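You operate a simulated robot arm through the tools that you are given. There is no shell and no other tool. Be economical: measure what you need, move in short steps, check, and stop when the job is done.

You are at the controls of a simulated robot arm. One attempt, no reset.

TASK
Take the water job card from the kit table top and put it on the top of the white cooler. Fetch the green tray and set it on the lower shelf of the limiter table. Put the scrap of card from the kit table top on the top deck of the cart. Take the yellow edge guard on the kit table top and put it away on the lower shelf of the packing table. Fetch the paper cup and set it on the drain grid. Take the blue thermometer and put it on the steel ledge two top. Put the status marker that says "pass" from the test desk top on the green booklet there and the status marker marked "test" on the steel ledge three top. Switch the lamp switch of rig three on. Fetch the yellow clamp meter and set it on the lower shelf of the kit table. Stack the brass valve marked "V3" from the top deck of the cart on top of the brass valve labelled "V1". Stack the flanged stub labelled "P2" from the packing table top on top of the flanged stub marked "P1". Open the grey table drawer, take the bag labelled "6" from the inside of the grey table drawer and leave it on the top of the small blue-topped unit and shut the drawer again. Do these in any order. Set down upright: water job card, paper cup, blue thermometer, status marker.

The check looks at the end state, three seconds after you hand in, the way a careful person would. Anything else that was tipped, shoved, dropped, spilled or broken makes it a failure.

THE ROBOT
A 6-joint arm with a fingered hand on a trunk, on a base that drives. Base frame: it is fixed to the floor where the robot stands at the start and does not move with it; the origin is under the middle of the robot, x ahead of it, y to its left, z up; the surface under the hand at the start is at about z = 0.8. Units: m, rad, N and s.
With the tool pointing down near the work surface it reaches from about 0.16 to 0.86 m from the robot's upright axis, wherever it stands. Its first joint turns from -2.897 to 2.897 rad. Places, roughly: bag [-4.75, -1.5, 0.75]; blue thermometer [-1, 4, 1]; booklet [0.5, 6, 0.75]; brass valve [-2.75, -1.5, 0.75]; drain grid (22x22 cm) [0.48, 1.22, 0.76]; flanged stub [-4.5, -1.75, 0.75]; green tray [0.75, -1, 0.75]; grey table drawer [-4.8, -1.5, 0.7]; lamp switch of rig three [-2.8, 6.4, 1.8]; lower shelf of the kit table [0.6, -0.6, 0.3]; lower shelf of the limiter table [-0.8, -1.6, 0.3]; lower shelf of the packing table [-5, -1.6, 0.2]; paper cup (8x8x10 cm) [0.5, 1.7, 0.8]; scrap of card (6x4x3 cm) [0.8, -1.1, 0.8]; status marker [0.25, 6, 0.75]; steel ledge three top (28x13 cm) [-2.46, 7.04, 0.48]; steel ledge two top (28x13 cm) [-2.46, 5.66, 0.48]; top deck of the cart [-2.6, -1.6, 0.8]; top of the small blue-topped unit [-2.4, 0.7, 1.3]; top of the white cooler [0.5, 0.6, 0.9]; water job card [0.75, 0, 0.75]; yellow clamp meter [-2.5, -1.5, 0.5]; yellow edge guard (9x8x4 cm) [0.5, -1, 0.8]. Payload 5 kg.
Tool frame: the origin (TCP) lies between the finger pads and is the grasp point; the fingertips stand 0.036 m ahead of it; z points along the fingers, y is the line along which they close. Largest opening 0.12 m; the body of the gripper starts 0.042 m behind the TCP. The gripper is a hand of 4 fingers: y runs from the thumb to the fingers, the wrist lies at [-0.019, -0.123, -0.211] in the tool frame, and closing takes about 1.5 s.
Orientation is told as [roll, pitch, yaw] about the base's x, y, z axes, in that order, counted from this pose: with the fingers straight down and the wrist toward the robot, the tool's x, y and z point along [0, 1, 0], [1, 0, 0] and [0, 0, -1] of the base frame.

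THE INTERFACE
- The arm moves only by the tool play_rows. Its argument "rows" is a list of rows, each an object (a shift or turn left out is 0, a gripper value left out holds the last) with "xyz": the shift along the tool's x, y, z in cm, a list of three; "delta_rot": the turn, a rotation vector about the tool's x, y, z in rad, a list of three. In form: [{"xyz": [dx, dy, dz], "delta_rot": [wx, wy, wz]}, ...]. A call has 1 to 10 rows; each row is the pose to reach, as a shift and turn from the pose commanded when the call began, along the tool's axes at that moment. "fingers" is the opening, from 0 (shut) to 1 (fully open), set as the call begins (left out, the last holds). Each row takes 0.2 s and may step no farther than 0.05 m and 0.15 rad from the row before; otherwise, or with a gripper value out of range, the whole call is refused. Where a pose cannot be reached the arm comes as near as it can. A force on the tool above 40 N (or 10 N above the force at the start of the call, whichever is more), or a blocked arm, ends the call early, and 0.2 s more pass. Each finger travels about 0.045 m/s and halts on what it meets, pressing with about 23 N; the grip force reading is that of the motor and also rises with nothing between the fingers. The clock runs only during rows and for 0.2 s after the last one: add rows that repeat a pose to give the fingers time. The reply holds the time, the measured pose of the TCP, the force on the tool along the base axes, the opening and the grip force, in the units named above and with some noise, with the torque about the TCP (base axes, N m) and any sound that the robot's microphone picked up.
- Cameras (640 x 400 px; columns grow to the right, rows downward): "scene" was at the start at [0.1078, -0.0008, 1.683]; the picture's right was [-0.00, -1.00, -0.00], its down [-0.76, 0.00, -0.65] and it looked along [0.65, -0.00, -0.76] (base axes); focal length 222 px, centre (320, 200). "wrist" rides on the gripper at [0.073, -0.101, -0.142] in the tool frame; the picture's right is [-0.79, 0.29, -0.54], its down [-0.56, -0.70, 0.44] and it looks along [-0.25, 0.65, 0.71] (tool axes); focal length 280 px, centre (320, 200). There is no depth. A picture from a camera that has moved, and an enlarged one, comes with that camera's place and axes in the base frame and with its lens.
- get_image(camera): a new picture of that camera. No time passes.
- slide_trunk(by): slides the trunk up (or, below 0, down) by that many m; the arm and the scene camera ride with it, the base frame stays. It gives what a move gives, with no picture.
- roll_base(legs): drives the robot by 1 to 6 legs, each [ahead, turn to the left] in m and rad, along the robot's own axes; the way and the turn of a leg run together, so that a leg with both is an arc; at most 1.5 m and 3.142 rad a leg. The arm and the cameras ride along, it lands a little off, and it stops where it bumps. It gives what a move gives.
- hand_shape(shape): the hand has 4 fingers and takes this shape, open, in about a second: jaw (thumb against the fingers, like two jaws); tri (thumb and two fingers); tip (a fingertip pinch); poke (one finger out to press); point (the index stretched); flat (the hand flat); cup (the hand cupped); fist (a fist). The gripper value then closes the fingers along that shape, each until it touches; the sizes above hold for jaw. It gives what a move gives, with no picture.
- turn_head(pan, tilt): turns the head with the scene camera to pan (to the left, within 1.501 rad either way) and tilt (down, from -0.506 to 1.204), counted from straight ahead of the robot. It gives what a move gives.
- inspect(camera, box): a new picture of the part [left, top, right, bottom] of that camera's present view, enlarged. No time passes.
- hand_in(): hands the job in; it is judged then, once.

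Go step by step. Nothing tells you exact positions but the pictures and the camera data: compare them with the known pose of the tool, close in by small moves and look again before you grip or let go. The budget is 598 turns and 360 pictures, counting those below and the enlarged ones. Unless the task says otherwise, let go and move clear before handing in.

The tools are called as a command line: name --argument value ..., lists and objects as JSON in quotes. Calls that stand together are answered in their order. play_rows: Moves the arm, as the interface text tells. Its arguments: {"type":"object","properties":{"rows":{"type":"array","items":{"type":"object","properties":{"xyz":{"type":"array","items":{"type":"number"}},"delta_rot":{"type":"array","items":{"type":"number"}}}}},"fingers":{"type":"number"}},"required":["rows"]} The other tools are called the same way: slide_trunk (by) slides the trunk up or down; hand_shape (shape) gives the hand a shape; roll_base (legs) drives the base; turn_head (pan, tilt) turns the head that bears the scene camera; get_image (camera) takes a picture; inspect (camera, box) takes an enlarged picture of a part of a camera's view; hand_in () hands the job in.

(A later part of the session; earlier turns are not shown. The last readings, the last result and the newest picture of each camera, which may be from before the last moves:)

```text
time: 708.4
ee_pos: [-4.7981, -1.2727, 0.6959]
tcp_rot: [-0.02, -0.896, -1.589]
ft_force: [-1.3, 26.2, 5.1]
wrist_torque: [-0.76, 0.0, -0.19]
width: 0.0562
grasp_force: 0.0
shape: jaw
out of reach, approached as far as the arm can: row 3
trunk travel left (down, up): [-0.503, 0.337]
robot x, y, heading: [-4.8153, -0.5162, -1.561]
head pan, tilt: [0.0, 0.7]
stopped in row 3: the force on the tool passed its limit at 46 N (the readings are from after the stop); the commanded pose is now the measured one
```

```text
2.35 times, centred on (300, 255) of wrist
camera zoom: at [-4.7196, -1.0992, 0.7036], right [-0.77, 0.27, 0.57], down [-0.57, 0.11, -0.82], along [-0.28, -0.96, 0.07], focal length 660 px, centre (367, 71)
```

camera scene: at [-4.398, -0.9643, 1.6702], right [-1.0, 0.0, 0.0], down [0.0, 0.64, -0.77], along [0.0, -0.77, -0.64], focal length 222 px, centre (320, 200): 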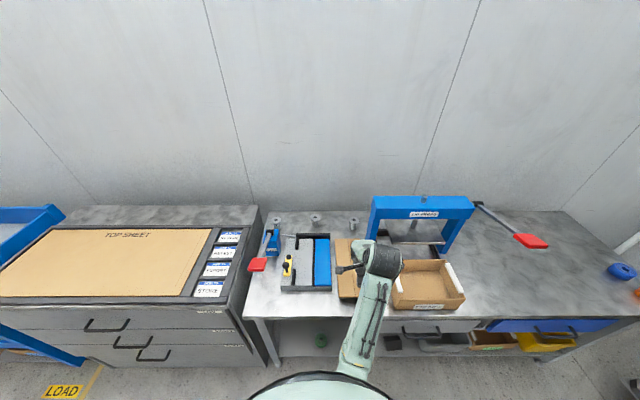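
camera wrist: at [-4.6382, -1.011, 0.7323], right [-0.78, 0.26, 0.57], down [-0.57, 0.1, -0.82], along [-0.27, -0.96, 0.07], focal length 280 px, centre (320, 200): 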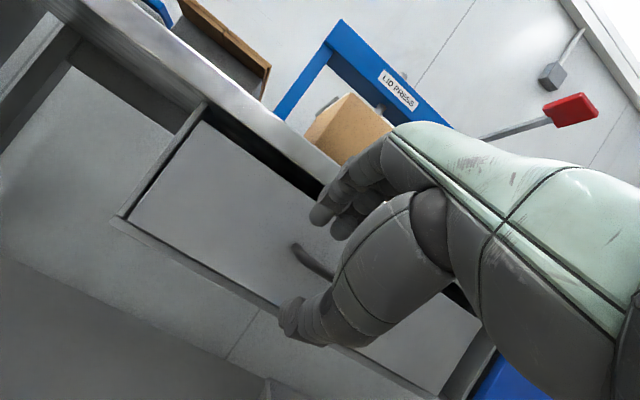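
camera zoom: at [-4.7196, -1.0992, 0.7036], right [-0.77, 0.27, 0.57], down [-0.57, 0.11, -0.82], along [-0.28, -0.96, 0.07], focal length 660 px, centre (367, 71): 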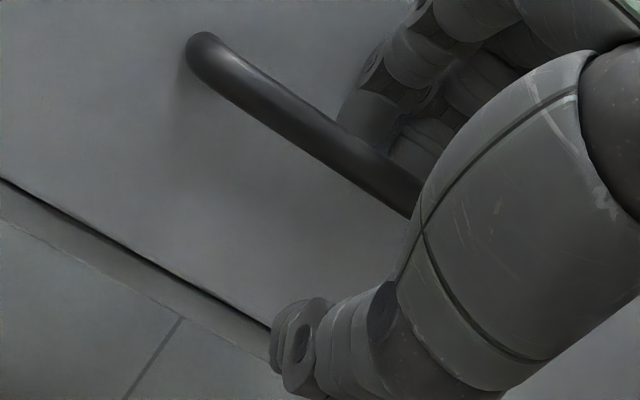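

The bar lies between fingers and thumb; fingertips touch the drawer front. Ease back 5 mm and close.

play_rows --rows '[{"xyz": [0, -0.3, -0.5]}, {"xyz": [0, -0.3, -0.5]}, {"xyz": [0, -0.3, -0.5]}, {"xyz": [0, -0.3, -0.5]}, {"xyz": [0, -0.3, -0.5]}, {"xyz": [0, -0.3, -0.5]}]' --fingers 0.0

roll_base --legs '[[-0.1, 0]]'

get_image --camera "scene"

```text
time: 709.8
ee_pos: [-4.7984, -1.2678, 0.6899]
tcp_rot: [-0.02, -0.885, -1.587]
ft_force: [-0.3, 9.1, -17.7]
wrist_torque: [0.27, 0.02, -0.02]
width: 0.009
grasp_force: 23.0
shape: jaw
trunk travel left (down, up): [-0.503, 0.337]
robot x, y, heading: [-4.817, -0.5161, -1.564]
head pan, tilt: [0.0, 0.7]
```

```text
time: 711.0
ee_pos: [-4.7985, -1.1682, 0.6923]
tcp_rot: [-0.02, -0.891, -1.588]
ft_force: [4.5, -1.1, -21.8]
wrist_torque: [0.31, 0.05, 0.08]
width: 0.0085
grasp_force: 23.8
shape: jaw
trunk travel left (down, up): [-0.503, 0.337]
robot x, y, heading: [-4.8148, -0.4118, -1.559]
head pan, tilt: [0.0, 0.7]
```

```text
48 pictures are left
camera scene: at [-4.8134, -0.532, 1.4999], right [-1.0, -0.01, 0.0], down [-0.01, 0.65, -0.76], along [0.01, -0.76, -0.65], focal length 222 px, centre (320, 200)
```

scene: 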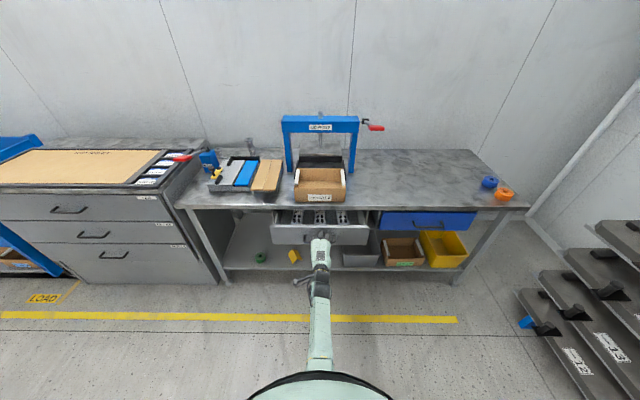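

The drawer opens. Pull another 0.18 m.

roll_base --legs '[[-0.18, 0]]'

inspect --camera "scene" --box '[240, 160, 400, 270]'

```text
time: 712.6
ee_pos: [-4.8011, -0.9883, 0.6912]
tcp_rot: [-0.022, -0.885, -1.588]
ft_force: [10.2, -0.6, -20.0]
wrist_torque: [0.33, 0.03, 0.2]
width: 0.0089
grasp_force: 23.0
shape: jaw
trunk travel left (down, up): [-0.503, 0.337]
robot x, y, heading: [-4.8192, -0.2378, -1.561]
head pan, tilt: [0.0, 0.7]
```

```text
3.64 times, centred on (320, 215) of scene
camera zoom: at [-4.8146, -0.3524, 1.4999], right [-1.0, -0.01, 0.0], down [-0.01, 0.65, -0.76], along [0.01, -0.76, -0.65], focal length 807 px, centre (320, 146)
```

zoom: 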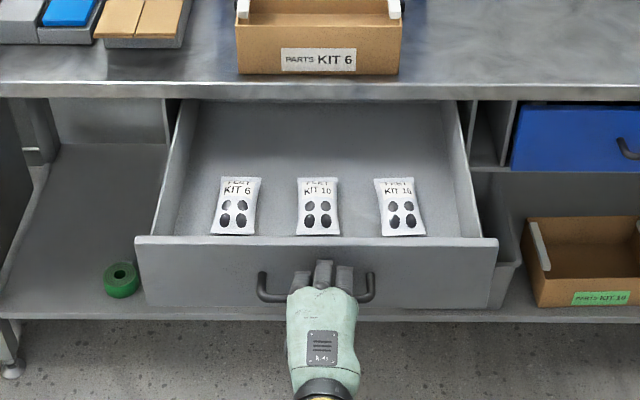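

Bag "KIT 6" is the left one, at about (-4.68, -1.22). Release the handle, back off, raise, and reorient the hand for a lateral grip.

play_rows --rows '[{"xyz": [0, 0, 0]}, {"xyz": [0, 0, 0]}, {"xyz": [0, 0, 0]}, {"xyz": [0, -2, -2.3]}, {"xyz": [0, -4, -4.6]}]' --fingers 0.6

slide_trunk --by 0.3

play_rows --rows '[{"xyz": [0, 1, -1], "delta_rot": [0.14, 0, 0]}, {"xyz": [0, 2, -2], "delta_rot": [0.28, 0, 0]}, {"xyz": [0, 3, -3], "delta_rot": [0.42, 0, 0]}, {"xyz": [0, 3, -3], "delta_rot": [0.56, 0, 0]}, {"xyz": [0, 3, -3], "delta_rot": [0.7, 0, 0]}, {"xyz": [0, 3, -3], "delta_rot": [0.84, 0, 0]}, {"xyz": [0, 3, -3], "delta_rot": [0.88, 0, 0]}]'

```text
time: 713.8
ee_pos: [-4.799, -0.9245, 0.6927]
tcp_rot: [-0.022, -0.892, -1.588]
ft_force: [0.6, 0.0, 0.5]
wrist_torque: [0.0, 0.01, 0.01]
width: 0.0717
grasp_force: 0.1
shape: jaw
trunk travel left (down, up): [-0.503, 0.337]
robot x, y, heading: [-4.8201, -0.2318, -1.558]
head pan, tilt: [0.0, 0.7]
```

```text
time: 716.8
ee_pos: [-4.8003, -0.9262, 0.991]
tcp_rot: [-0.02, -0.889, -1.592]
ft_force: [-0.9, -0.3, -0.6]
wrist_torque: [0.01, -0.01, -0.02]
width: 0.0717
grasp_force: 0.0
shape: jaw
trunk travel left (down, up): [-0.803, 0.037]
robot x, y, heading: [-4.8193, -0.234, -1.563]
head pan, tilt: [0.0, 0.7]
```

```text
time: 718.6
ee_pos: [-4.8666, -0.9249, 1.0397]
tcp_rot: [-0.241, -0.051, -1.75]
ft_force: [0.5, -0.1, 0.1]
wrist_torque: [0.02, 0.01, 0.0]
width: 0.0719
grasp_force: 0.0
shape: jaw
out of reach, approached as far as the arm can: row 1, 2, 3, 4
trunk travel left (down, up): [-0.803, 0.037]
robot x, y, heading: [-4.8134, -0.2324, -1.561]
head pan, tilt: [0.0, 0.7]
stopped in row 7: the arm was blocked; the commanded pose is now the measured one
```

play_rows --rows '[{"xyz": [1, 0, 2], "delta_rot": [0.02, 0.08, -0.05]}, {"xyz": [2, 1, 4], "delta_rot": [0.04, 0.16, -0.1]}, {"xyz": [3, 2, 6], "delta_rot": [0.05, 0.24, -0.15]}]'

```text
time: 719.4
ee_pos: [-4.8577, -0.9491, 0.9754]
tcp_rot: [0.001, 0.018, -1.608]
ft_force: [-0.3, -1.3, -0.3]
wrist_torque: [0.0, -0.02, -0.01]
width: 0.072
grasp_force: 0.0
shape: jaw
trunk travel left (down, up): [-0.803, 0.037]
robot x, y, heading: [-4.814, -0.2368, -1.563]
head pan, tilt: [0.0, 0.7]
```

roll_base --legs '[[0.27, 0]]'

play_rows --rows '[{"xyz": [2, 0, 0], "delta_rot": [0, 0, 0.145]}, {"xyz": [4, 0, 0], "delta_rot": [0, 0, 0.29]}, {"xyz": [6, 0, 0], "delta_rot": [0, 0, 0.435]}, {"xyz": [8, 0, 0], "delta_rot": [0, 0, 0.58]}, {"xyz": [10, 0, 0], "delta_rot": [0, 0, 0.725]}, {"xyz": [12, 0, 0], "delta_rot": [0, 0, 0.87]}, {"xyz": [14, 0, 0], "delta_rot": [0, 0, 1.015]}, {"xyz": [16, 0, 0], "delta_rot": [0, 0, 1.16]}, {"xyz": [18, 0, 0], "delta_rot": [0, 0, 1.3]}, {"xyz": [18, 0, 0], "delta_rot": [0, 0, 1.45]}]' --fingers 0.9

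get_image --camera "wrist"

```text
time: 721.5
ee_pos: [-4.8486, -1.2247, 0.9751]
tcp_rot: [0.0, 0.018, -1.6]
ft_force: [-0.2, -0.5, -1.0]
wrist_torque: [0.01, -0.01, -0.04]
width: 0.0719
grasp_force: 0.0
shape: jaw
trunk travel left (down, up): [-0.803, 0.037]
robot x, y, heading: [-4.8136, -0.5084, -1.556]
head pan, tilt: [0.0, 0.7]
```

```text
time: 723.7
ee_pos: [-4.6688, -1.2298, 0.9753]
tcp_rot: [-0.019, 0.0, -3.052]
ft_force: [-0.7, -0.2, -0.8]
wrist_torque: [-0.02, 0.01, 0.04]
width: 0.1079
grasp_force: 0.2
shape: jaw
trunk travel left (down, up): [-0.803, 0.037]
robot x, y, heading: [-4.8111, -0.5075, -1.558]
head pan, tilt: [0.0, 0.7]
```

```text
46 pictures are left
camera wrist: at [-4.5616, -1.2945, 1.1148], right [-0.36, 0.75, 0.56], down [0.65, 0.63, -0.43], along [-0.67, 0.21, -0.71], focal length 280 px, centre (320, 200)
```

wrist: 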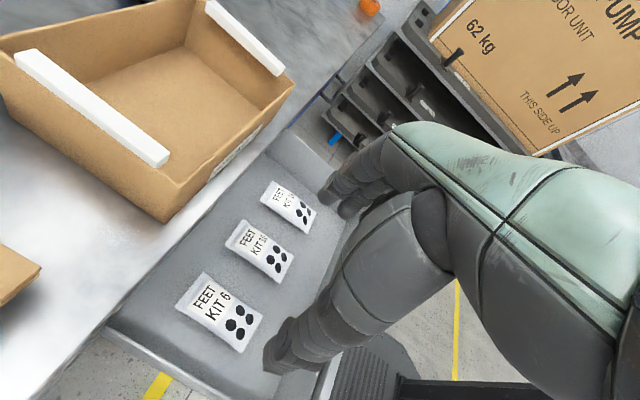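

Bag 6 is centred at (-4.681, -1.215), narrow side along x. Align and lower with the trunk.

play_rows --rows '[{"xyz": [-1.6, 1.0, 1]}, {"xyz": [-1.6, 1.0, 3]}]' --fingers 0.85

slide_trunk --by -0.23

get_image --camera "wrist"

```text
time: 724.3
ee_pos: [-4.6803, -1.2158, 0.9456]
tcp_rot: [-0.02, 0.0, -3.053]
ft_force: [0.8, -0.1, -0.1]
wrist_torque: [-0.01, 0.01, 0.0]
width: 0.102
grasp_force: 0.0
shape: jaw
trunk travel left (down, up): [-0.803, 0.037]
robot x, y, heading: [-4.8144, -0.5156, -1.556]
head pan, tilt: [0.0, 0.7]
```

```text
time: 726.7
ee_pos: [-4.6796, -1.2144, 0.7157]
tcp_rot: [-0.017, 0.001, -3.052]
ft_force: [0.0, -0.3, 0.1]
wrist_torque: [-0.02, 0.03, 0.0]
width: 0.1022
grasp_force: 0.0
shape: jaw
trunk travel left (down, up): [-0.573, 0.267]
robot x, y, heading: [-4.8149, -0.5101, -1.555]
head pan, tilt: [0.0, 0.7]
```

```text
45 pictures are left
camera wrist: at [-4.5733, -1.2792, 0.8569], right [-0.36, 0.75, 0.56], down [0.65, 0.63, -0.43], along [-0.67, 0.2, -0.71], focal length 280 px, centre (320, 200)
```

wrist: 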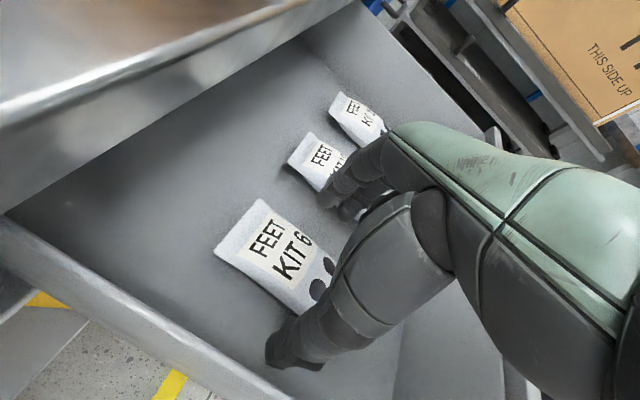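

play_rows --rows '[{"xyz": [0, 0, 1.5]}, {"xyz": [0, 0, 3]}, {"xyz": [0, 0, 4]}, {"xyz": [0, 0, 4.8]}]'

inspect --camera "wrist" --box '[190, 150, 410, 390]'

```text
time: 727.7
ee_pos: [-4.6833, -1.1975, 0.6774]
tcp_rot: [-0.016, 0.002, -3.052]
ft_force: [-0.9, -0.7, -0.6]
wrist_torque: [-0.02, -0.02, 0.06]
width: 0.1022
grasp_force: 0.0
shape: jaw
out of reach, approached as far as the arm can: row 2, 3, 4
trunk travel left (down, up): [-0.573, 0.267]
robot x, y, heading: [-4.8168, -0.5079, -1.555]
head pan, tilt: [0.0, 0.7]
```

```text
1.67 times, centred on (300, 270) of wrist
camera zoom: at [-4.5764, -1.2624, 0.8178], right [-0.36, 0.75, 0.55], down [0.65, 0.63, -0.43], along [-0.67, 0.2, -0.71], focal length 467 px, centre (353, 83)
```

zoom: 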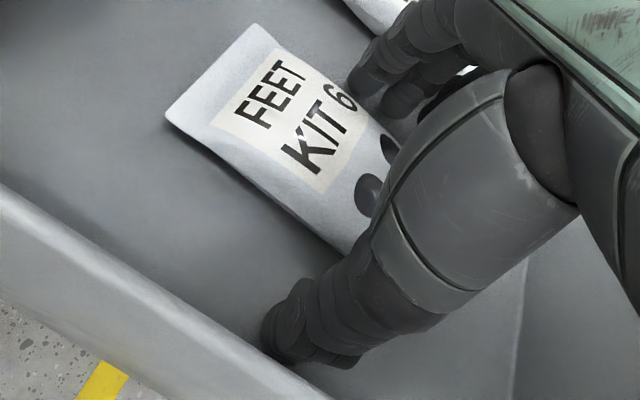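

slide_trunk --by -0.02

play_rows --rows '[{"xyz": [0, 0, 0]}, {"xyz": [0, 0, 0]}, {"xyz": [0, 0, 0]}, {"xyz": [0, 0, 0]}, {"xyz": [0, 0, 0]}]' --fingers 0.2

inspect --camera "wrist" --box '[190, 150, 410, 390]'

```text
time: 728.2
ee_pos: [-4.6831, -1.2052, 0.6727]
tcp_rot: [-0.001, -0.004, -3.05]
ft_force: [-0.5, 1.0, 20.7]
wrist_torque: [0.13, 0.99, -0.11]
width: 0.1014
grasp_force: 0.0
shape: jaw
trunk travel left (down, up): [-0.559, 0.281]
robot x, y, heading: [-4.8117, -0.5088, -1.557]
head pan, tilt: [0.0, 0.7]
stopped: the force on the tool passed its limit at 48 N (the readings are from after the stop); the commanded pose is now the measured one
```

```text
time: 729.4
ee_pos: [-4.6833, -1.2036, 0.6742]
tcp_rot: [0.001, -0.003, -3.053]
ft_force: [-5.1, -0.9, 37.3]
wrist_torque: [-0.42, 0.64, 0.07]
width: 0.0526
grasp_force: 22.9
shape: jaw
trunk travel left (down, up): [-0.559, 0.281]
robot x, y, heading: [-4.8134, -0.5089, -1.555]
head pan, tilt: [0.0, 0.7]
```

```text
1.67 times, centred on (300, 270) of wrist
camera zoom: at [-4.5761, -1.2651, 0.8156], right [-0.36, 0.76, 0.54], down [0.65, 0.62, -0.45], along [-0.67, 0.19, -0.71], focal length 467 px, centre (353, 83)
```

zoom: 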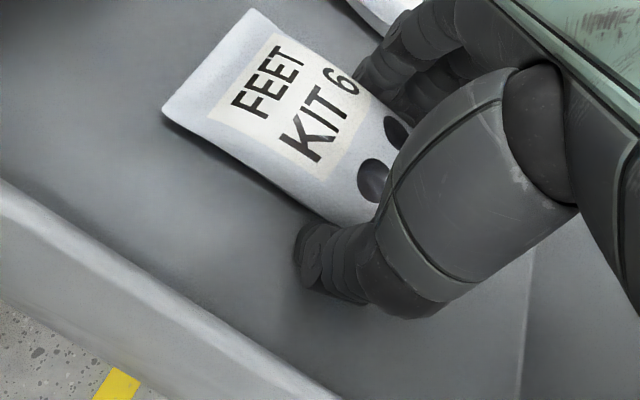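

Gripped. Lift with the trunk and check.

slide_trunk --by 0.2

get_image --camera "wrist"

```text
time: 731.6
ee_pos: [-4.6829, -1.2033, 0.8682]
tcp_rot: [-0.005, -0.003, -3.051]
ft_force: [-0.4, -0.2, -1.9]
wrist_torque: [0.05, 0.02, 0.01]
width: 0.0506
grasp_force: 22.7
shape: jaw
trunk travel left (down, up): [-0.759, 0.081]
robot x, y, heading: [-4.815, -0.5117, -1.554]
head pan, tilt: [0.0, 0.7]
```

```text
42 pictures are left
camera wrist: at [-4.5753, -1.267, 1.0104], right [-0.36, 0.76, 0.55], down [0.65, 0.62, -0.44], along [-0.67, 0.19, -0.71], focal length 280 px, centre (320, 200)
```

wrist: 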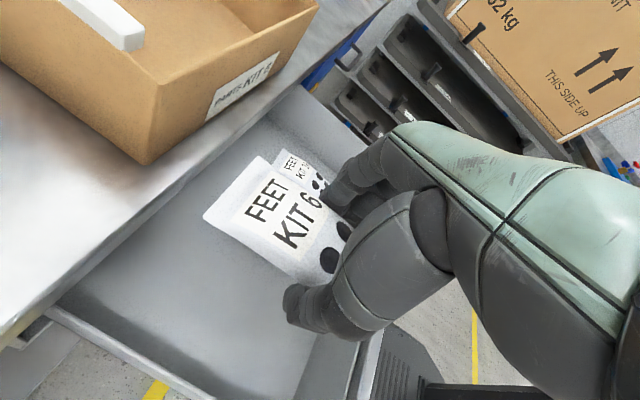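

Bag held. Back away, and test how high the hand can go at a larger radius (needed for the 1.3 m top).

roll_base --legs '[[-0.35, 0]]'

slide_trunk --by 0.08

play_rows --rows '[{"xyz": [0, 0, -4]}, {"xyz": [0, 0, -8]}, {"xyz": [0, 0, -12]}, {"xyz": [0, 0, -16]}, {"xyz": [0, 0, -20]}, {"xyz": [0, 0, -24], "delta_rot": [0, 0.1, 0]}, {"xyz": [0, 0, -28], "delta_rot": [0, 0.2, 0]}, {"xyz": [0, 0, -32], "delta_rot": [0, 0.3, 0]}, {"xyz": [0, 0, -36], "delta_rot": [0, 0.4, 0]}, {"xyz": [0, 0, -40], "delta_rot": [0, 0.5, 0]}]'

```text
time: 734.0
ee_pos: [-4.6887, -0.86, 0.8684]
tcp_rot: [-0.007, 0.0, -3.05]
ft_force: [-0.8, -1.0, -1.1]
wrist_torque: [0.03, -0.03, 0.0]
width: 0.0505
grasp_force: 22.8
shape: jaw
trunk travel left (down, up): [-0.759, 0.081]
robot x, y, heading: [-4.8139, -0.1647, -1.559]
head pan, tilt: [0.0, 0.7]
```

```text
time: 735.2
ee_pos: [-4.6881, -0.8598, 0.949]
tcp_rot: [-0.004, -0.001, -3.051]
ft_force: [0.4, 0.6, -0.8]
wrist_torque: [-0.01, -0.01, 0.02]
width: 0.0505
grasp_force: 23.1
shape: jaw
trunk travel left (down, up): [-0.839, 0.001]
robot x, y, heading: [-4.821, -0.1616, -1.556]
head pan, tilt: [0.0, 0.7]
```

```text
time: 737.4
ee_pos: [-4.6233, -1.0215, 1.398]
tcp_rot: [0.34, -0.022, -3.044]
ft_force: [0.1, 1.2, -2.1]
wrist_torque: [-0.07, -0.04, 0.0]
width: 0.05
grasp_force: 23.0
shape: jaw
out of reach, approached as far as the arm can: row 1, 2, 3, 4, 5, 6, 7, 8, 9, 10
trunk travel left (down, up): [-0.839, 0.001]
robot x, y, heading: [-4.8214, -0.1663, -1.559]
head pan, tilt: [0.0, 0.7]
```

It reaches z 1.40 when extended. Turn east and look along the way to the blue-topped unit.

roll_base --legs '[[0, 1.5]]'

turn_head --pan 0.25 --tilt 0.35

get_image --camera "scene"

```text
time: 742.0
ee_pos: [-3.9431, -0.0633, 1.3986]
tcp_rot: [0.341, -0.023, -1.584]
ft_force: [1.1, 0.6, -2.0]
wrist_torque: [0.02, 0.01, -0.03]
width: 0.0501
grasp_force: 22.8
shape: jaw
trunk travel left (down, up): [-0.839, 0.001]
robot x, y, heading: [-4.8206, -0.1661, -0.093]
head pan, tilt: [0.0, 0.7]
```

```text
time: 742.8
ee_pos: [-3.9427, -0.0632, 1.3976]
tcp_rot: [0.341, -0.022, -1.585]
ft_force: [0.2, 0.5, -1.8]
wrist_torque: [-0.01, 0.06, 0.02]
width: 0.0499
grasp_force: 23.0
shape: jaw
trunk travel left (down, up): [-0.839, 0.001]
robot x, y, heading: [-4.8223, -0.1676, -0.095]
head pan, tilt: [0.25, 0.351]
```

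```text
41 pictures are left
camera scene: at [-4.6963, -0.1545, 1.867], right [0.15, -0.99, 0.0], down [-0.34, -0.05, -0.94], along [0.93, 0.14, -0.34], focal length 222 px, centre (320, 200)
```

scene: 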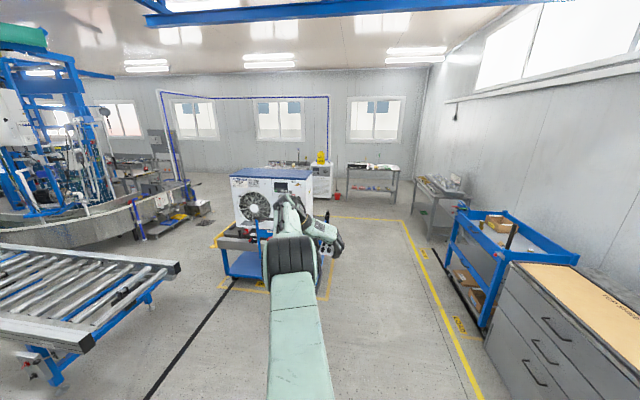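

The unit's blue top spans about x -2.66…-2.2, y 0.32…1.07. Drive to its west side, stopping short.

roll_base --legs '[[0, 0.52], [1.35, 0], [0, -0.43]]'

turn_head --pan 0.0 --tilt 0.5

get_image --camera "scene"

get_image --camera "wrist"

```text
time: 753.4
ee_pos: [-2.7079, 0.5233, 1.3977]
tcp_rot: [0.341, -0.023, -1.526]
ft_force: [0.2, 0.4, -1.6]
wrist_torque: [-0.02, 0.0, 0.01]
width: 0.05
grasp_force: 22.9
shape: jaw
trunk travel left (down, up): [-0.839, 0.001]
robot x, y, heading: [-3.5779, 0.3682, -0.041]
head pan, tilt: [0.25, 0.351]
```

```text
time: 754.2
ee_pos: [-2.7083, 0.5236, 1.3974]
tcp_rot: [0.34, -0.021, -1.525]
ft_force: [-0.2, 0.0, -0.5]
wrist_torque: [0.03, 0.03, 0.01]
width: 0.0499
grasp_force: 22.8
shape: jaw
trunk travel left (down, up): [-0.839, 0.001]
robot x, y, heading: [-3.5757, 0.3718, -0.039]
head pan, tilt: [0.0, 0.499]
```

```text
40 pictures are left
camera scene: at [-3.4543, 0.3652, 1.8534], right [-0.04, -1.0, 0.0], down [-0.48, 0.02, -0.88], along [0.88, -0.03, -0.48], focal length 222 px, centre (320, 200)
```

scene: 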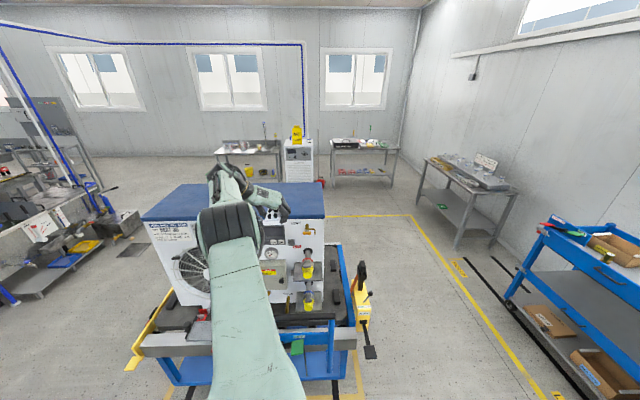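

```text
39 pictures are left
camera wrist: at [-2.6916, 0.6299, 1.5531], right [-0.91, -0.32, 0.25], down [-0.41, 0.67, -0.62], along [0.03, -0.67, -0.74], focal length 280 px, centre (320, 200)
```

wrist: 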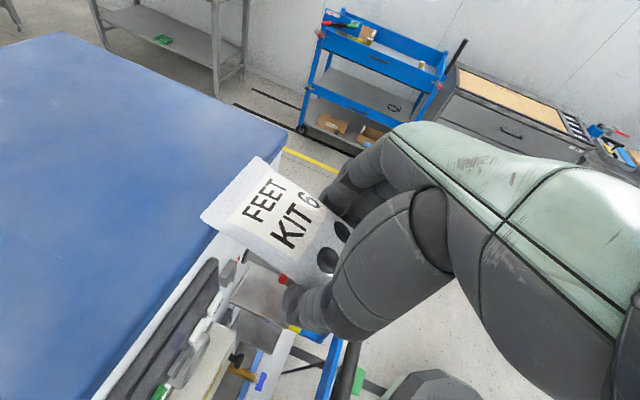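

The bag is just over the west edge of the blue top (z≈1.30). Drive 0.2 m forward, then lower with the trunk.

roll_base --legs '[[0.2, 0]]'

slide_trunk --by -0.025

get_image --camera "wrist"

```text
time: 755.9
ee_pos: [-2.5108, 0.5185, 1.3983]
tcp_rot: [0.341, -0.024, -1.525]
ft_force: [-0.2, -0.2, -2.3]
wrist_torque: [0.01, 0.02, -0.01]
width: 0.0499
grasp_force: 23.0
shape: jaw
trunk travel left (down, up): [-0.839, 0.001]
robot x, y, heading: [-3.3782, 0.3667, -0.037]
head pan, tilt: [0.0, 0.499]
```

```text
time: 756.6
ee_pos: [-2.5095, 0.5181, 1.3727]
tcp_rot: [0.34, -0.019, -1.524]
ft_force: [-0.7, -0.1, -1.2]
wrist_torque: [-0.01, 0.02, 0.01]
width: 0.05
grasp_force: 23.0
shape: jaw
trunk travel left (down, up): [-0.814, 0.026]
robot x, y, heading: [-3.3754, 0.366, -0.034]
head pan, tilt: [0.0, 0.499]
```

```text
38 pictures are left
camera wrist: at [-2.4927, 0.6243, 1.5278], right [-0.91, -0.33, 0.25], down [-0.41, 0.67, -0.62], along [0.03, -0.67, -0.74], focal length 280 px, centre (320, 200)
```

wrist: 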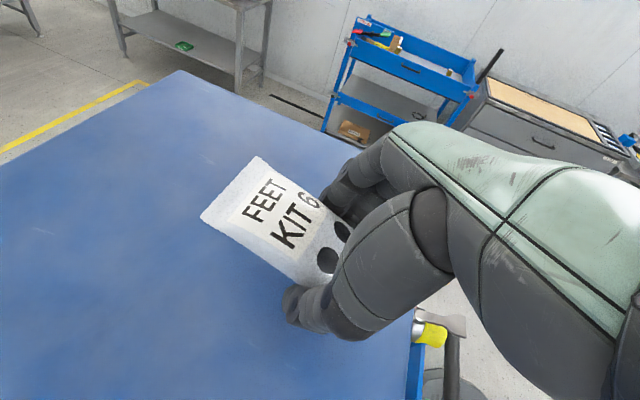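

slide_trunk --by -0.025

slide_trunk --by -0.012

```text
time: 757.3
ee_pos: [-2.5104, 0.5173, 1.3513]
tcp_rot: [0.347, -0.023, -1.526]
ft_force: [-0.8, -1.4, 15.3]
wrist_torque: [-0.59, 0.43, -0.01]
width: 0.0498
grasp_force: 22.4
shape: jaw
trunk travel left (down, up): [-0.789, 0.051]
robot x, y, heading: [-3.3796, 0.3641, -0.034]
head pan, tilt: [0.0, 0.499]
```

```text
time: 757.8
ee_pos: [-2.5092, 0.5163, 1.352]
tcp_rot: [0.363, -0.025, -1.525]
ft_force: [-6.5, -1.6, 22.1]
wrist_torque: [-0.86, 0.87, -0.17]
width: 0.0496
grasp_force: 22.7
shape: jaw
trunk travel left (down, up): [-0.778, 0.062]
robot x, y, heading: [-3.377, 0.3659, -0.035]
head pan, tilt: [0.0, 0.499]
stopped: the force on the tool passed its limit at 44 N (the readings are from after the stop); the commanded pose is now the measured one
```

Contact. Release and look.

play_rows --rows '[{"xyz": [0, 0, 0]}, {"xyz": [0, 0, 0]}, {"xyz": [0, 0, 0]}, {"xyz": [0, 0, 0]}]' --fingers 0.75

slide_trunk --by 0.06

get_image --camera "wrist"

```text
time: 758.8
ee_pos: [-2.5099, 0.5191, 1.3507]
tcp_rot: [0.362, -0.025, -1.523]
ft_force: [0.2, 7.8, 29.4]
wrist_torque: [-1.02, 0.56, -0.13]
width: 0.0887
grasp_force: 0.0
shape: jaw
trunk travel left (down, up): [-0.778, 0.062]
robot x, y, heading: [-3.3786, 0.3668, -0.035]
head pan, tilt: [0.0, 0.499]
```

```text
time: 759.8
ee_pos: [-2.5043, 0.5169, 1.4031]
tcp_rot: [0.353, -0.022, -1.525]
ft_force: [-0.2, -0.4, 0.2]
wrist_torque: [0.03, -0.02, 0.01]
width: 0.0896
grasp_force: 0.0
shape: jaw
trunk travel left (down, up): [-0.838, 0.002]
robot x, y, heading: [-3.3788, 0.3626, -0.036]
head pan, tilt: [0.0, 0.499]
```

```text
37 pictures are left
camera wrist: at [-2.4917, 0.6234, 1.5596], right [-0.91, -0.33, 0.24], down [-0.4, 0.67, -0.63], along [0.04, -0.67, -0.74], focal length 280 px, centre (320, 200)
```

wrist: 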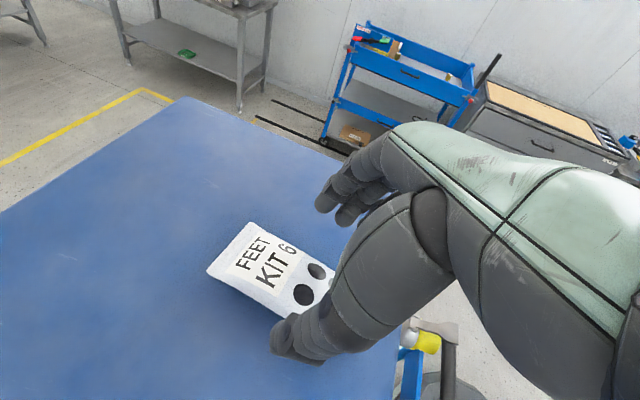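

Bag 6 rests on the blue top. Back away, lower, and restore the hand.

roll_base --legs '[[-0.45, 0]]'

slide_trunk --by -0.3

play_rows --rows '[{"xyz": [-3, 0, 1], "delta_rot": [0, -0.12, 0]}, {"xyz": [-6, 0, 2], "delta_rot": [0, -0.24, 0]}, {"xyz": [-9, 0, 3], "delta_rot": [0, -0.35, 0]}, {"xyz": [-12, 0, 4], "delta_rot": [0, -0.35, 0]}, {"xyz": [-15, 0, 5], "delta_rot": [0, -0.35, 0]}]'

```text
time: 762.8
ee_pos: [-2.9591, 0.5338, 1.404]
tcp_rot: [0.355, -0.023, -1.523]
ft_force: [0.6, -0.2, -1.1]
wrist_torque: [0.02, -0.01, 0.0]
width: 0.0898
grasp_force: 0.1
shape: jaw
trunk travel left (down, up): [-0.838, 0.002]
robot x, y, heading: [-3.833, 0.3786, -0.037]
head pan, tilt: [0.0, 0.499]
```

```text
time: 765.8
ee_pos: [-2.9601, 0.5341, 1.1046]
tcp_rot: [0.356, -0.022, -1.523]
ft_force: [0.2, -0.2, -0.6]
wrist_torque: [-0.01, -0.04, -0.03]
width: 0.0897
grasp_force: 0.0
shape: jaw
trunk travel left (down, up): [-0.538, 0.302]
robot x, y, heading: [-3.829, 0.3847, -0.035]
head pan, tilt: [0.0, 0.499]
```

```text
time: 767.0
ee_pos: [-3.0369, 0.5425, 1.0055]
tcp_rot: [0.006, -0.024, -1.526]
ft_force: [0.1, -0.6, 0.4]
wrist_torque: [-0.01, -0.03, -0.04]
width: 0.0898
grasp_force: 0.1
shape: jaw
out of reach, approached as far as the arm can: row 4, 5
trunk travel left (down, up): [-0.538, 0.302]
robot x, y, heading: [-3.8286, 0.3791, -0.035]
head pan, tilt: [0.0, 0.499]
```

play_rows --rows '[{"xyz": [0, 0, 5]}, {"xyz": [0, 0, 10]}, {"xyz": [0, 0, 15]}, {"xyz": [0, 0, 20]}]' --fingers 0.3

play_rows --rows '[{"delta_rot": [0, 0, -0.145]}, {"delta_rot": [0, 0, -0.29]}, {"delta_rot": [0, 0, -0.435]}, {"delta_rot": [0, 0, -0.58]}, {"delta_rot": [0, 0, -0.725]}, {"delta_rot": [0, 0, -0.87]}, {"delta_rot": [0, 0, -1.015]}, {"delta_rot": [0, 0, -1.16]}, {"delta_rot": [0, 0, -1.3]}, {"delta_rot": [0, 0, -1.45]}]'

```text
time: 768.0
ee_pos: [-3.0669, 0.5288, 0.816]
tcp_rot: [0.007, -0.022, -1.524]
ft_force: [0.1, -0.1, -0.2]
wrist_torque: [0.01, 0.03, 0.02]
width: 0.0361
grasp_force: 0.1
shape: jaw
out of reach, approached as far as the arm can: row 1, 2, 3, 4
trunk travel left (down, up): [-0.538, 0.302]
robot x, y, heading: [-3.8298, 0.3793, -0.035]
head pan, tilt: [0.0, 0.499]
```

```text
time: 770.2
ee_pos: [-2.9579, 0.5674, 0.7767]
tcp_rot: [-0.021, -0.008, -0.155]
ft_force: [-15.6, -3.3, 1.1]
wrist_torque: [0.09, -0.25, -0.51]
width: 0.0337
grasp_force: 0.2
shape: jaw
out of reach, approached as far as the arm can: row 1, 2, 3, 4, 5, 6, 7, 8, 9, 10
trunk travel left (down, up): [-0.538, 0.302]
robot x, y, heading: [-3.8324, 0.3774, -0.033]
head pan, tilt: [0.0, 0.499]
```

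The hand touched the trolley edge; back off right away, then flip the elbow back through full extension.

roll_base --legs '[[-0.4, 0]]'

play_rows --rows '[{"xyz": [0, 4, -2]}, {"xyz": [0, 8, -5]}, {"xyz": [0, 12, -8]}, {"xyz": [0, 15, -12]}, {"xyz": [0, 18, -15]}, {"xyz": [0, 20, -18]}]'

play_rows --rows '[{"xyz": [0, -4.5, 0]}, {"xyz": [0, -9, 0]}, {"xyz": [0, -13.5, 0]}, {"xyz": [0, -18, 0]}, {"xyz": [0, -22.5, 0]}, {"xyz": [0, -27, 0]}, {"xyz": [0, -31, 0]}]'

get_image --camera "scene"

```text
time: 772.9
ee_pos: [-3.3577, 0.5824, 0.7781]
tcp_rot: [-0.022, -0.009, -0.156]
ft_force: [-0.9, -1.0, -0.1]
wrist_torque: [0.01, 0.02, 0.01]
width: 0.0362
grasp_force: 0.0
shape: jaw
trunk travel left (down, up): [-0.538, 0.302]
robot x, y, heading: [-4.2302, 0.3923, -0.036]
head pan, tilt: [0.0, 0.499]
```

```text
time: 774.3
ee_pos: [-3.2991, 0.5417, 0.9392]
tcp_rot: [-0.025, -0.007, -0.153]
ft_force: [0.0, 1.4, 0.0]
wrist_torque: [-0.01, -0.01, 0.0]
width: 0.036
grasp_force: 0.0
shape: jaw
out of reach, approached as far as the arm can: row 1, 2, 3, 4, 5, 6
trunk travel left (down, up): [-0.538, 0.302]
robot x, y, heading: [-4.2322, 0.399, -0.032]
head pan, tilt: [0.0, 0.499]
```

```text
time: 775.9
ee_pos: [-3.608, 0.5841, 0.941]
tcp_rot: [-0.023, -0.01, -0.157]
ft_force: [-0.1, -0.1, 0.5]
wrist_torque: [0.0, 0.01, 0.02]
width: 0.0359
grasp_force: 0.1
shape: jaw
trunk travel left (down, up): [-0.538, 0.302]
robot x, y, heading: [-4.2353, 0.3937, -0.034]
head pan, tilt: [0.0, 0.499]
```

```text
36 pictures are left
camera scene: at [-4.111, 0.3889, 1.5528], right [-0.03, -1.0, 0.0], down [-0.48, 0.02, -0.88], along [0.88, -0.03, -0.48], focal length 222 px, centre (320, 200)
```

scene: 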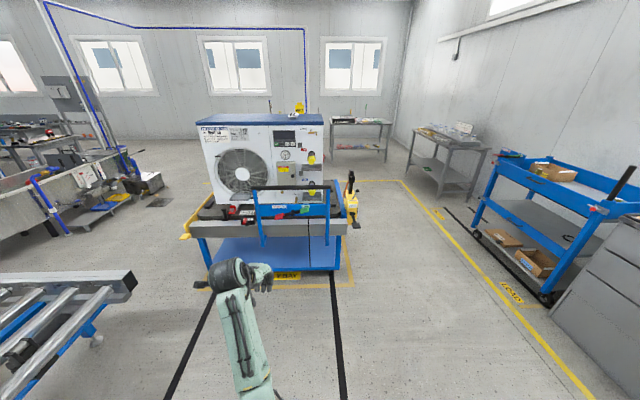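

Arm restored. Drive to face the drawer and prepare the hand (pitched, closed) to push it shut.

roll_base --legs '[[0, -2.39], [0.76, 0], [0, 0.87]]'

play_rows --rows '[{"xyz": [0, 0, 4]}, {"xyz": [0, 0, 8]}, {"xyz": [0, 0, 12]}, {"xyz": [0, 0, 15]}]' --fingers 0.0

play_rows --rows '[{"delta_rot": [-0.14, 0, 0]}, {"delta_rot": [-0.28, 0, 0]}, {"delta_rot": [-0.42, 0, 0]}, {"delta_rot": [-0.56, 0, 0]}, {"delta_rot": [-0.7, 0, 0]}, {"delta_rot": [-0.84, 0, 0]}]'

turn_head --pan 0.0 --tilt 0.65

get_image --camera "scene"

```text
time: 789.8
ee_pos: [-4.6023, -0.7126, 0.9409]
tcp_rot: [-0.023, -0.009, -1.702]
ft_force: [-0.1, -0.8, -0.2]
wrist_torque: [0.01, 0.02, 0.03]
width: 0.0361
grasp_force: 0.0
shape: jaw
trunk travel left (down, up): [-0.538, 0.302]
robot x, y, heading: [-4.8087, -0.09, -1.582]
head pan, tilt: [0.0, 0.499]
```

```text
time: 790.8
ee_pos: [-4.6062, -0.7126, 0.7897]
tcp_rot: [-0.022, -0.012, -1.7]
ft_force: [0.0, -0.1, -0.6]
wrist_torque: [-0.01, 0.0, 0.0]
width: 0.0001
grasp_force: 22.9
shape: jaw
trunk travel left (down, up): [-0.538, 0.302]
robot x, y, heading: [-4.8084, -0.0924, -1.585]
head pan, tilt: [0.0, 0.499]
```

```text
time: 792.2
ee_pos: [-4.6039, -0.7124, 0.7904]
tcp_rot: [-0.035, -0.85, -1.674]
ft_force: [-0.1, 0.0, -0.5]
wrist_torque: [0.03, -0.03, 0.01]
width: 0.0004
grasp_force: 23.2
shape: jaw
trunk travel left (down, up): [-0.538, 0.302]
robot x, y, heading: [-4.8123, -0.092, -1.583]
head pan, tilt: [0.0, 0.499]
```

```text
time: 792.9
ee_pos: [-4.6046, -0.7136, 0.7901]
tcp_rot: [-0.033, -0.85, -1.678]
ft_force: [-0.9, -0.5, -0.1]
wrist_torque: [0.0, -0.01, 0.04]
width: 0.0
grasp_force: 22.5
shape: jaw
trunk travel left (down, up): [-0.538, 0.302]
robot x, y, heading: [-4.8087, -0.0965, -1.578]
head pan, tilt: [0.0, 0.649]
```

```text
35 pictures are left
camera scene: at [-4.8091, -0.2104, 1.5394], right [-1.0, 0.01, 0.0], down [0.01, 0.6, -0.8], along [-0.01, -0.8, -0.6], focal length 222 px, centre (320, 200)
```

scene: 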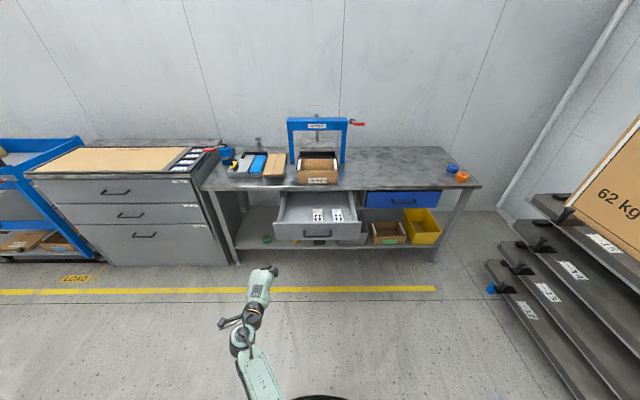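

play_rows --rows '[{"xyz": [-4.8, 0, 0]}, {"xyz": [-9.6, 0, 0]}, {"xyz": [-14.4, 0, 0]}, {"xyz": [-19.4, 0, 0]}]'

slide_trunk --by -0.11

roll_base --legs '[[0.3, 0]]'

get_image --camera "scene"

```text
time: 793.9
ee_pos: [-4.798, -0.6862, 0.7959]
tcp_rot: [-0.034, -0.85, -1.676]
ft_force: [0.3, 0.2, -0.4]
wrist_torque: [0.02, 0.02, -0.02]
width: 0.0
grasp_force: 22.5
shape: jaw
trunk travel left (down, up): [-0.538, 0.302]
robot x, y, heading: [-4.8079, -0.0901, -1.587]
head pan, tilt: [0.0, 0.649]
```

```text
time: 795.3
ee_pos: [-4.7973, -0.6859, 0.6835]
tcp_rot: [-0.034, -0.849, -1.676]
ft_force: [0.1, -0.1, 0.0]
wrist_torque: [0.01, 0.01, -0.03]
width: 0.0
grasp_force: 22.8
shape: jaw
trunk travel left (down, up): [-0.428, 0.412]
robot x, y, heading: [-4.8052, -0.0926, -1.576]
head pan, tilt: [0.0, 0.649]
```

```text
time: 797.5
ee_pos: [-4.8009, -0.9847, 0.6832]
tcp_rot: [-0.032, -0.849, -1.675]
ft_force: [0.7, -0.7, -0.3]
wrist_torque: [0.0, 0.06, -0.01]
width: 0.0
grasp_force: 22.9
shape: jaw
trunk travel left (down, up): [-0.428, 0.412]
robot x, y, heading: [-4.8107, -0.3885, -1.581]
head pan, tilt: [0.0, 0.649]
```

```text
34 pictures are left
camera scene: at [-4.812, -0.509, 1.4293], right [-1.0, 0.01, 0.0], down [0.01, 0.61, -0.8], along [-0.01, -0.8, -0.61], focal length 222 px, centre (320, 200)
```

scene: 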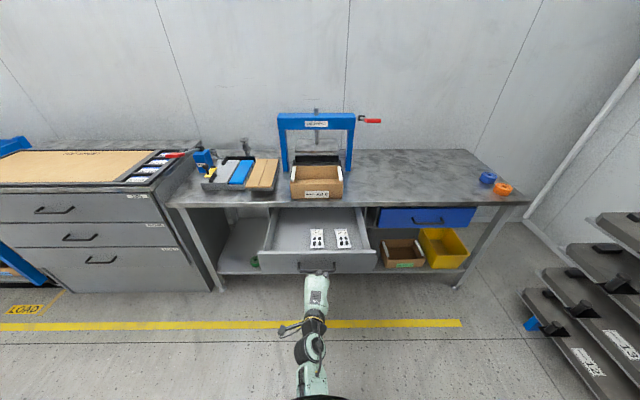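

roll_base --legs '[[0.27, 0]]'

get_image --camera "scene"

```text
time: 799.5
ee_pos: [-4.8067, -1.255, 0.6842]
tcp_rot: [-0.034, -0.847, -1.683]
ft_force: [-2.1, 20.6, -4.5]
wrist_torque: [-0.08, -0.04, -0.36]
width: 0.0
grasp_force: 23.6
shape: jaw
trunk travel left (down, up): [-0.428, 0.412]
robot x, y, heading: [-4.8165, -0.6634, -1.585]
head pan, tilt: [0.0, 0.649]
```

```text
33 pictures are left
camera scene: at [-4.8159, -0.7776, 1.4294], right [-1.0, 0.01, 0.0], down [0.01, 0.6, -0.8], along [-0.01, -0.8, -0.6], focal length 222 px, centre (320, 200)
```

scene: 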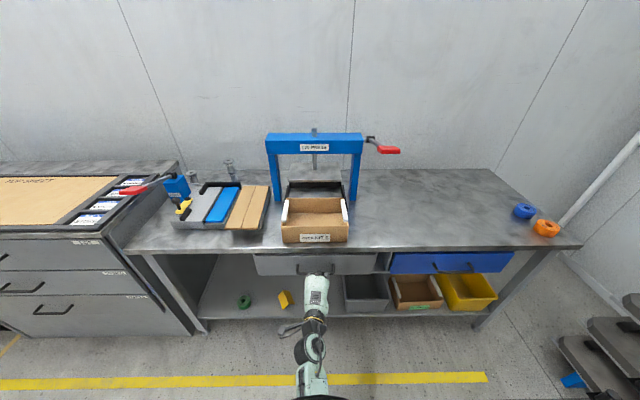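

Almost shut; push a bit further with the arm to be sure.

play_rows --rows '[{"xyz": [0, 0.4, 0.45]}, {"xyz": [0, 0.8, 0.9]}, {"xyz": [0, 1.2, 1.35]}, {"xyz": [0, 1.6, 1.8]}]'

inspect --camera "scene" --box '[230, 225, 530, 305]'

```text
time: 800.0
ee_pos: [-4.8064, -1.2556, 0.6813]
tcp_rot: [-0.036, -0.841, -1.678]
ft_force: [-0.3, 29.6, 5.1]
wrist_torque: [-0.42, 0.14, -0.56]
width: 0.0002
grasp_force: 22.9
shape: jaw
trunk travel left (down, up): [-0.428, 0.412]
robot x, y, heading: [-4.8147, -0.66, -1.584]
head pan, tilt: [0.0, 0.649]
stopped in row 2: the force on the tool passed its limit at 45 N (the readings are from after the stop); the commanded pose is now the measured one
```

```text
2.13 times, centred on (380, 265) of scene
camera zoom: at [-4.8155, -0.7755, 1.4297], right [-1.0, 0.01, 0.0], down [0.01, 0.6, -0.8], along [-0.01, -0.8, -0.6], focal length 473 px, centre (192, 61)
```

zoom: 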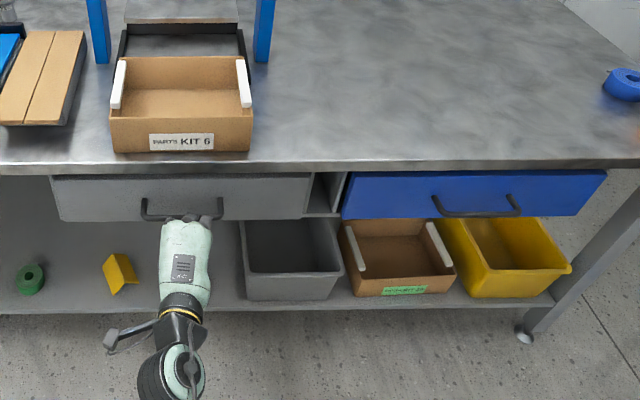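

The drawer is shut. Back off, un-pitch the hand, raise, and drive back to the kit table to put CAPS back in place.

roll_base --legs '[[-0.4, 0]]'

play_rows --rows '[{"delta_rot": [0.14, 0, 0]}, {"delta_rot": [0.28, 0, 0]}, {"delta_rot": [0.42, 0, 0]}, {"delta_rot": [0.56, 0, 0]}, {"delta_rot": [0.7, 0, 0]}, {"delta_rot": [0.84, 0, 0]}]'

slide_trunk --by 0.33

roll_base --legs '[[0, 1.49], [1.3, 0], [1.3, 0]]'

```text
time: 802.7
ee_pos: [-4.7965, -0.8567, 0.6826]
tcp_rot: [-0.035, -0.843, -1.669]
ft_force: [0.1, -0.1, 0.1]
wrist_torque: [0.0, 0.0, -0.01]
width: 0.0001
grasp_force: 23.3
shape: jaw
trunk travel left (down, up): [-0.428, 0.412]
robot x, y, heading: [-4.8131, -0.2614, -1.576]
head pan, tilt: [0.0, 0.649]
```

```text
time: 804.1
ee_pos: [-4.7969, -0.8575, 0.682]
tcp_rot: [-0.023, 0.002, -1.693]
ft_force: [-0.4, -0.1, -0.1]
wrist_torque: [0.02, -0.04, -0.03]
width: 0.0001
grasp_force: 23.4
shape: jaw
trunk travel left (down, up): [-0.428, 0.412]
robot x, y, heading: [-4.8134, -0.2617, -1.572]
head pan, tilt: [0.0, 0.649]
```

```text
time: 807.3
ee_pos: [-4.7978, -0.8577, 1.011]
tcp_rot: [-0.024, 0.0, -1.694]
ft_force: [0.8, 0.9, -0.1]
wrist_torque: [0.02, -0.03, -0.01]
width: 0.0001
grasp_force: 23.0
shape: jaw
trunk travel left (down, up): [-0.758, 0.082]
robot x, y, heading: [-4.8103, -0.2593, -1.572]
head pan, tilt: [0.0, 0.649]
```

```text
time: 825.6
ee_pos: [-1.6344, -0.4154, 1.0116]
tcp_rot: [-0.025, -0.002, -0.159]
ft_force: [-0.4, -0.3, 0.4]
wrist_torque: [-0.02, -0.02, 0.0]
width: 0.0
grasp_force: 23.2
shape: jaw
trunk travel left (down, up): [-0.758, 0.082]
robot x, y, heading: [-2.2343, -0.4084, -0.031]
head pan, tilt: [0.0, 0.649]
```

roll_base --legs '[[0, -0.197], [1.1, 0], [1.05, 0], [0, 0.23]]'

turn_head --pan 0.0 --tilt 0.75

inspect --camera "scene" --box '[180, 200, 420, 350]'

```text
time: 838.9
ee_pos: [0.4385, -0.9122, 1.0116]
tcp_rot: [-0.024, -0.002, -0.145]
ft_force: [-0.2, 0.0, -0.3]
wrist_torque: [-0.02, -0.01, -0.01]
width: 0.0
grasp_force: 23.4
shape: jaw
trunk travel left (down, up): [-0.758, 0.082]
robot x, y, heading: [-0.1563, -0.9137, -0.02]
head pan, tilt: [0.0, 0.649]
```

```text
time: 839.6
ee_pos: [0.44, -0.912, 1.0109]
tcp_rot: [-0.025, -0.002, -0.145]
ft_force: [0.2, 0.3, 0.2]
wrist_torque: [0.03, 0.02, 0.02]
width: 0.0
grasp_force: 23.0
shape: jaw
trunk travel left (down, up): [-0.758, 0.082]
robot x, y, heading: [-0.1564, -0.9163, -0.024]
head pan, tilt: [0.0, 0.75]
```

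```text
2.67 times, centred on (300, 275) of scene
camera zoom: at [-0.044, -0.9174, 1.7508], right [-0.02, -1.0, 0.0], down [-0.68, 0.02, -0.73], along [0.73, -0.02, -0.68], focal length 592 px, centre (373, 0)
```

zoom: 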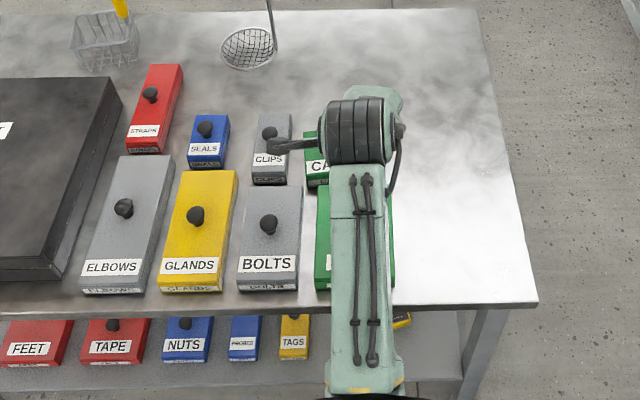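

play_rows --rows '[{"xyz": [-4.8, 0, 0]}, {"xyz": [-9.6, 0, 0]}, {"xyz": [-14, 0, 0]}]' --fingers 0.5

inspect --camera "scene" --box '[270, 220, 390, 320]'

get_image --camera "wrist"

```text
time: 840.4
ee_pos: [0.4183, -1.0527, 1.0138]
tcp_rot: [-0.022, -0.002, -0.146]
ft_force: [0.7, -0.2, -0.4]
wrist_torque: [0.01, -0.01, 0.0]
width: 0.0596
grasp_force: 0.0
shape: jaw
trunk travel left (down, up): [-0.758, 0.082]
robot x, y, heading: [-0.1573, -0.9156, -0.024]
head pan, tilt: [0.0, 0.75]
```

```text
4.00 times, centred on (330, 270) of scene
camera zoom: at [-0.0439, -0.919, 1.7508], right [-0.02, -1.0, 0.0], down [-0.68, 0.02, -0.73], along [0.73, -0.02, -0.68], focal length 888 px, centre (280, -80)
```

zoom: 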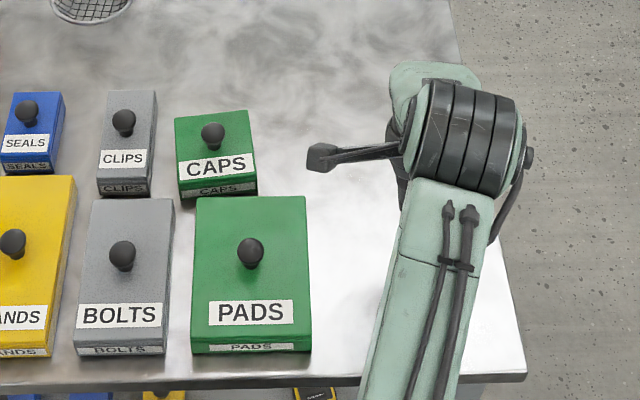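

```text
29 pictures are left
camera wrist: at [0.329, -0.9625, 1.154], right [0.17, -0.81, 0.56], down [-0.77, -0.46, -0.43], along [0.61, -0.36, -0.71], focal length 280 px, centre (320, 200)
```

wrist: 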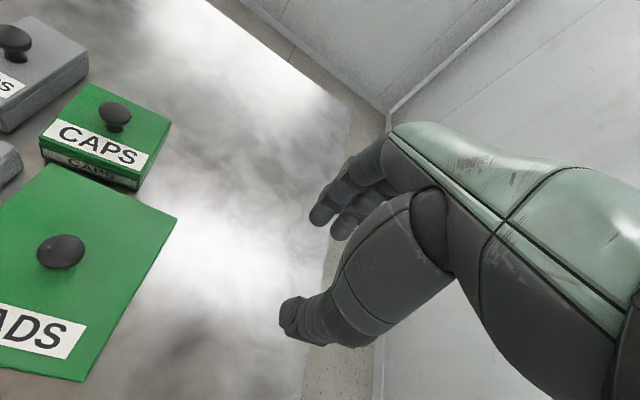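

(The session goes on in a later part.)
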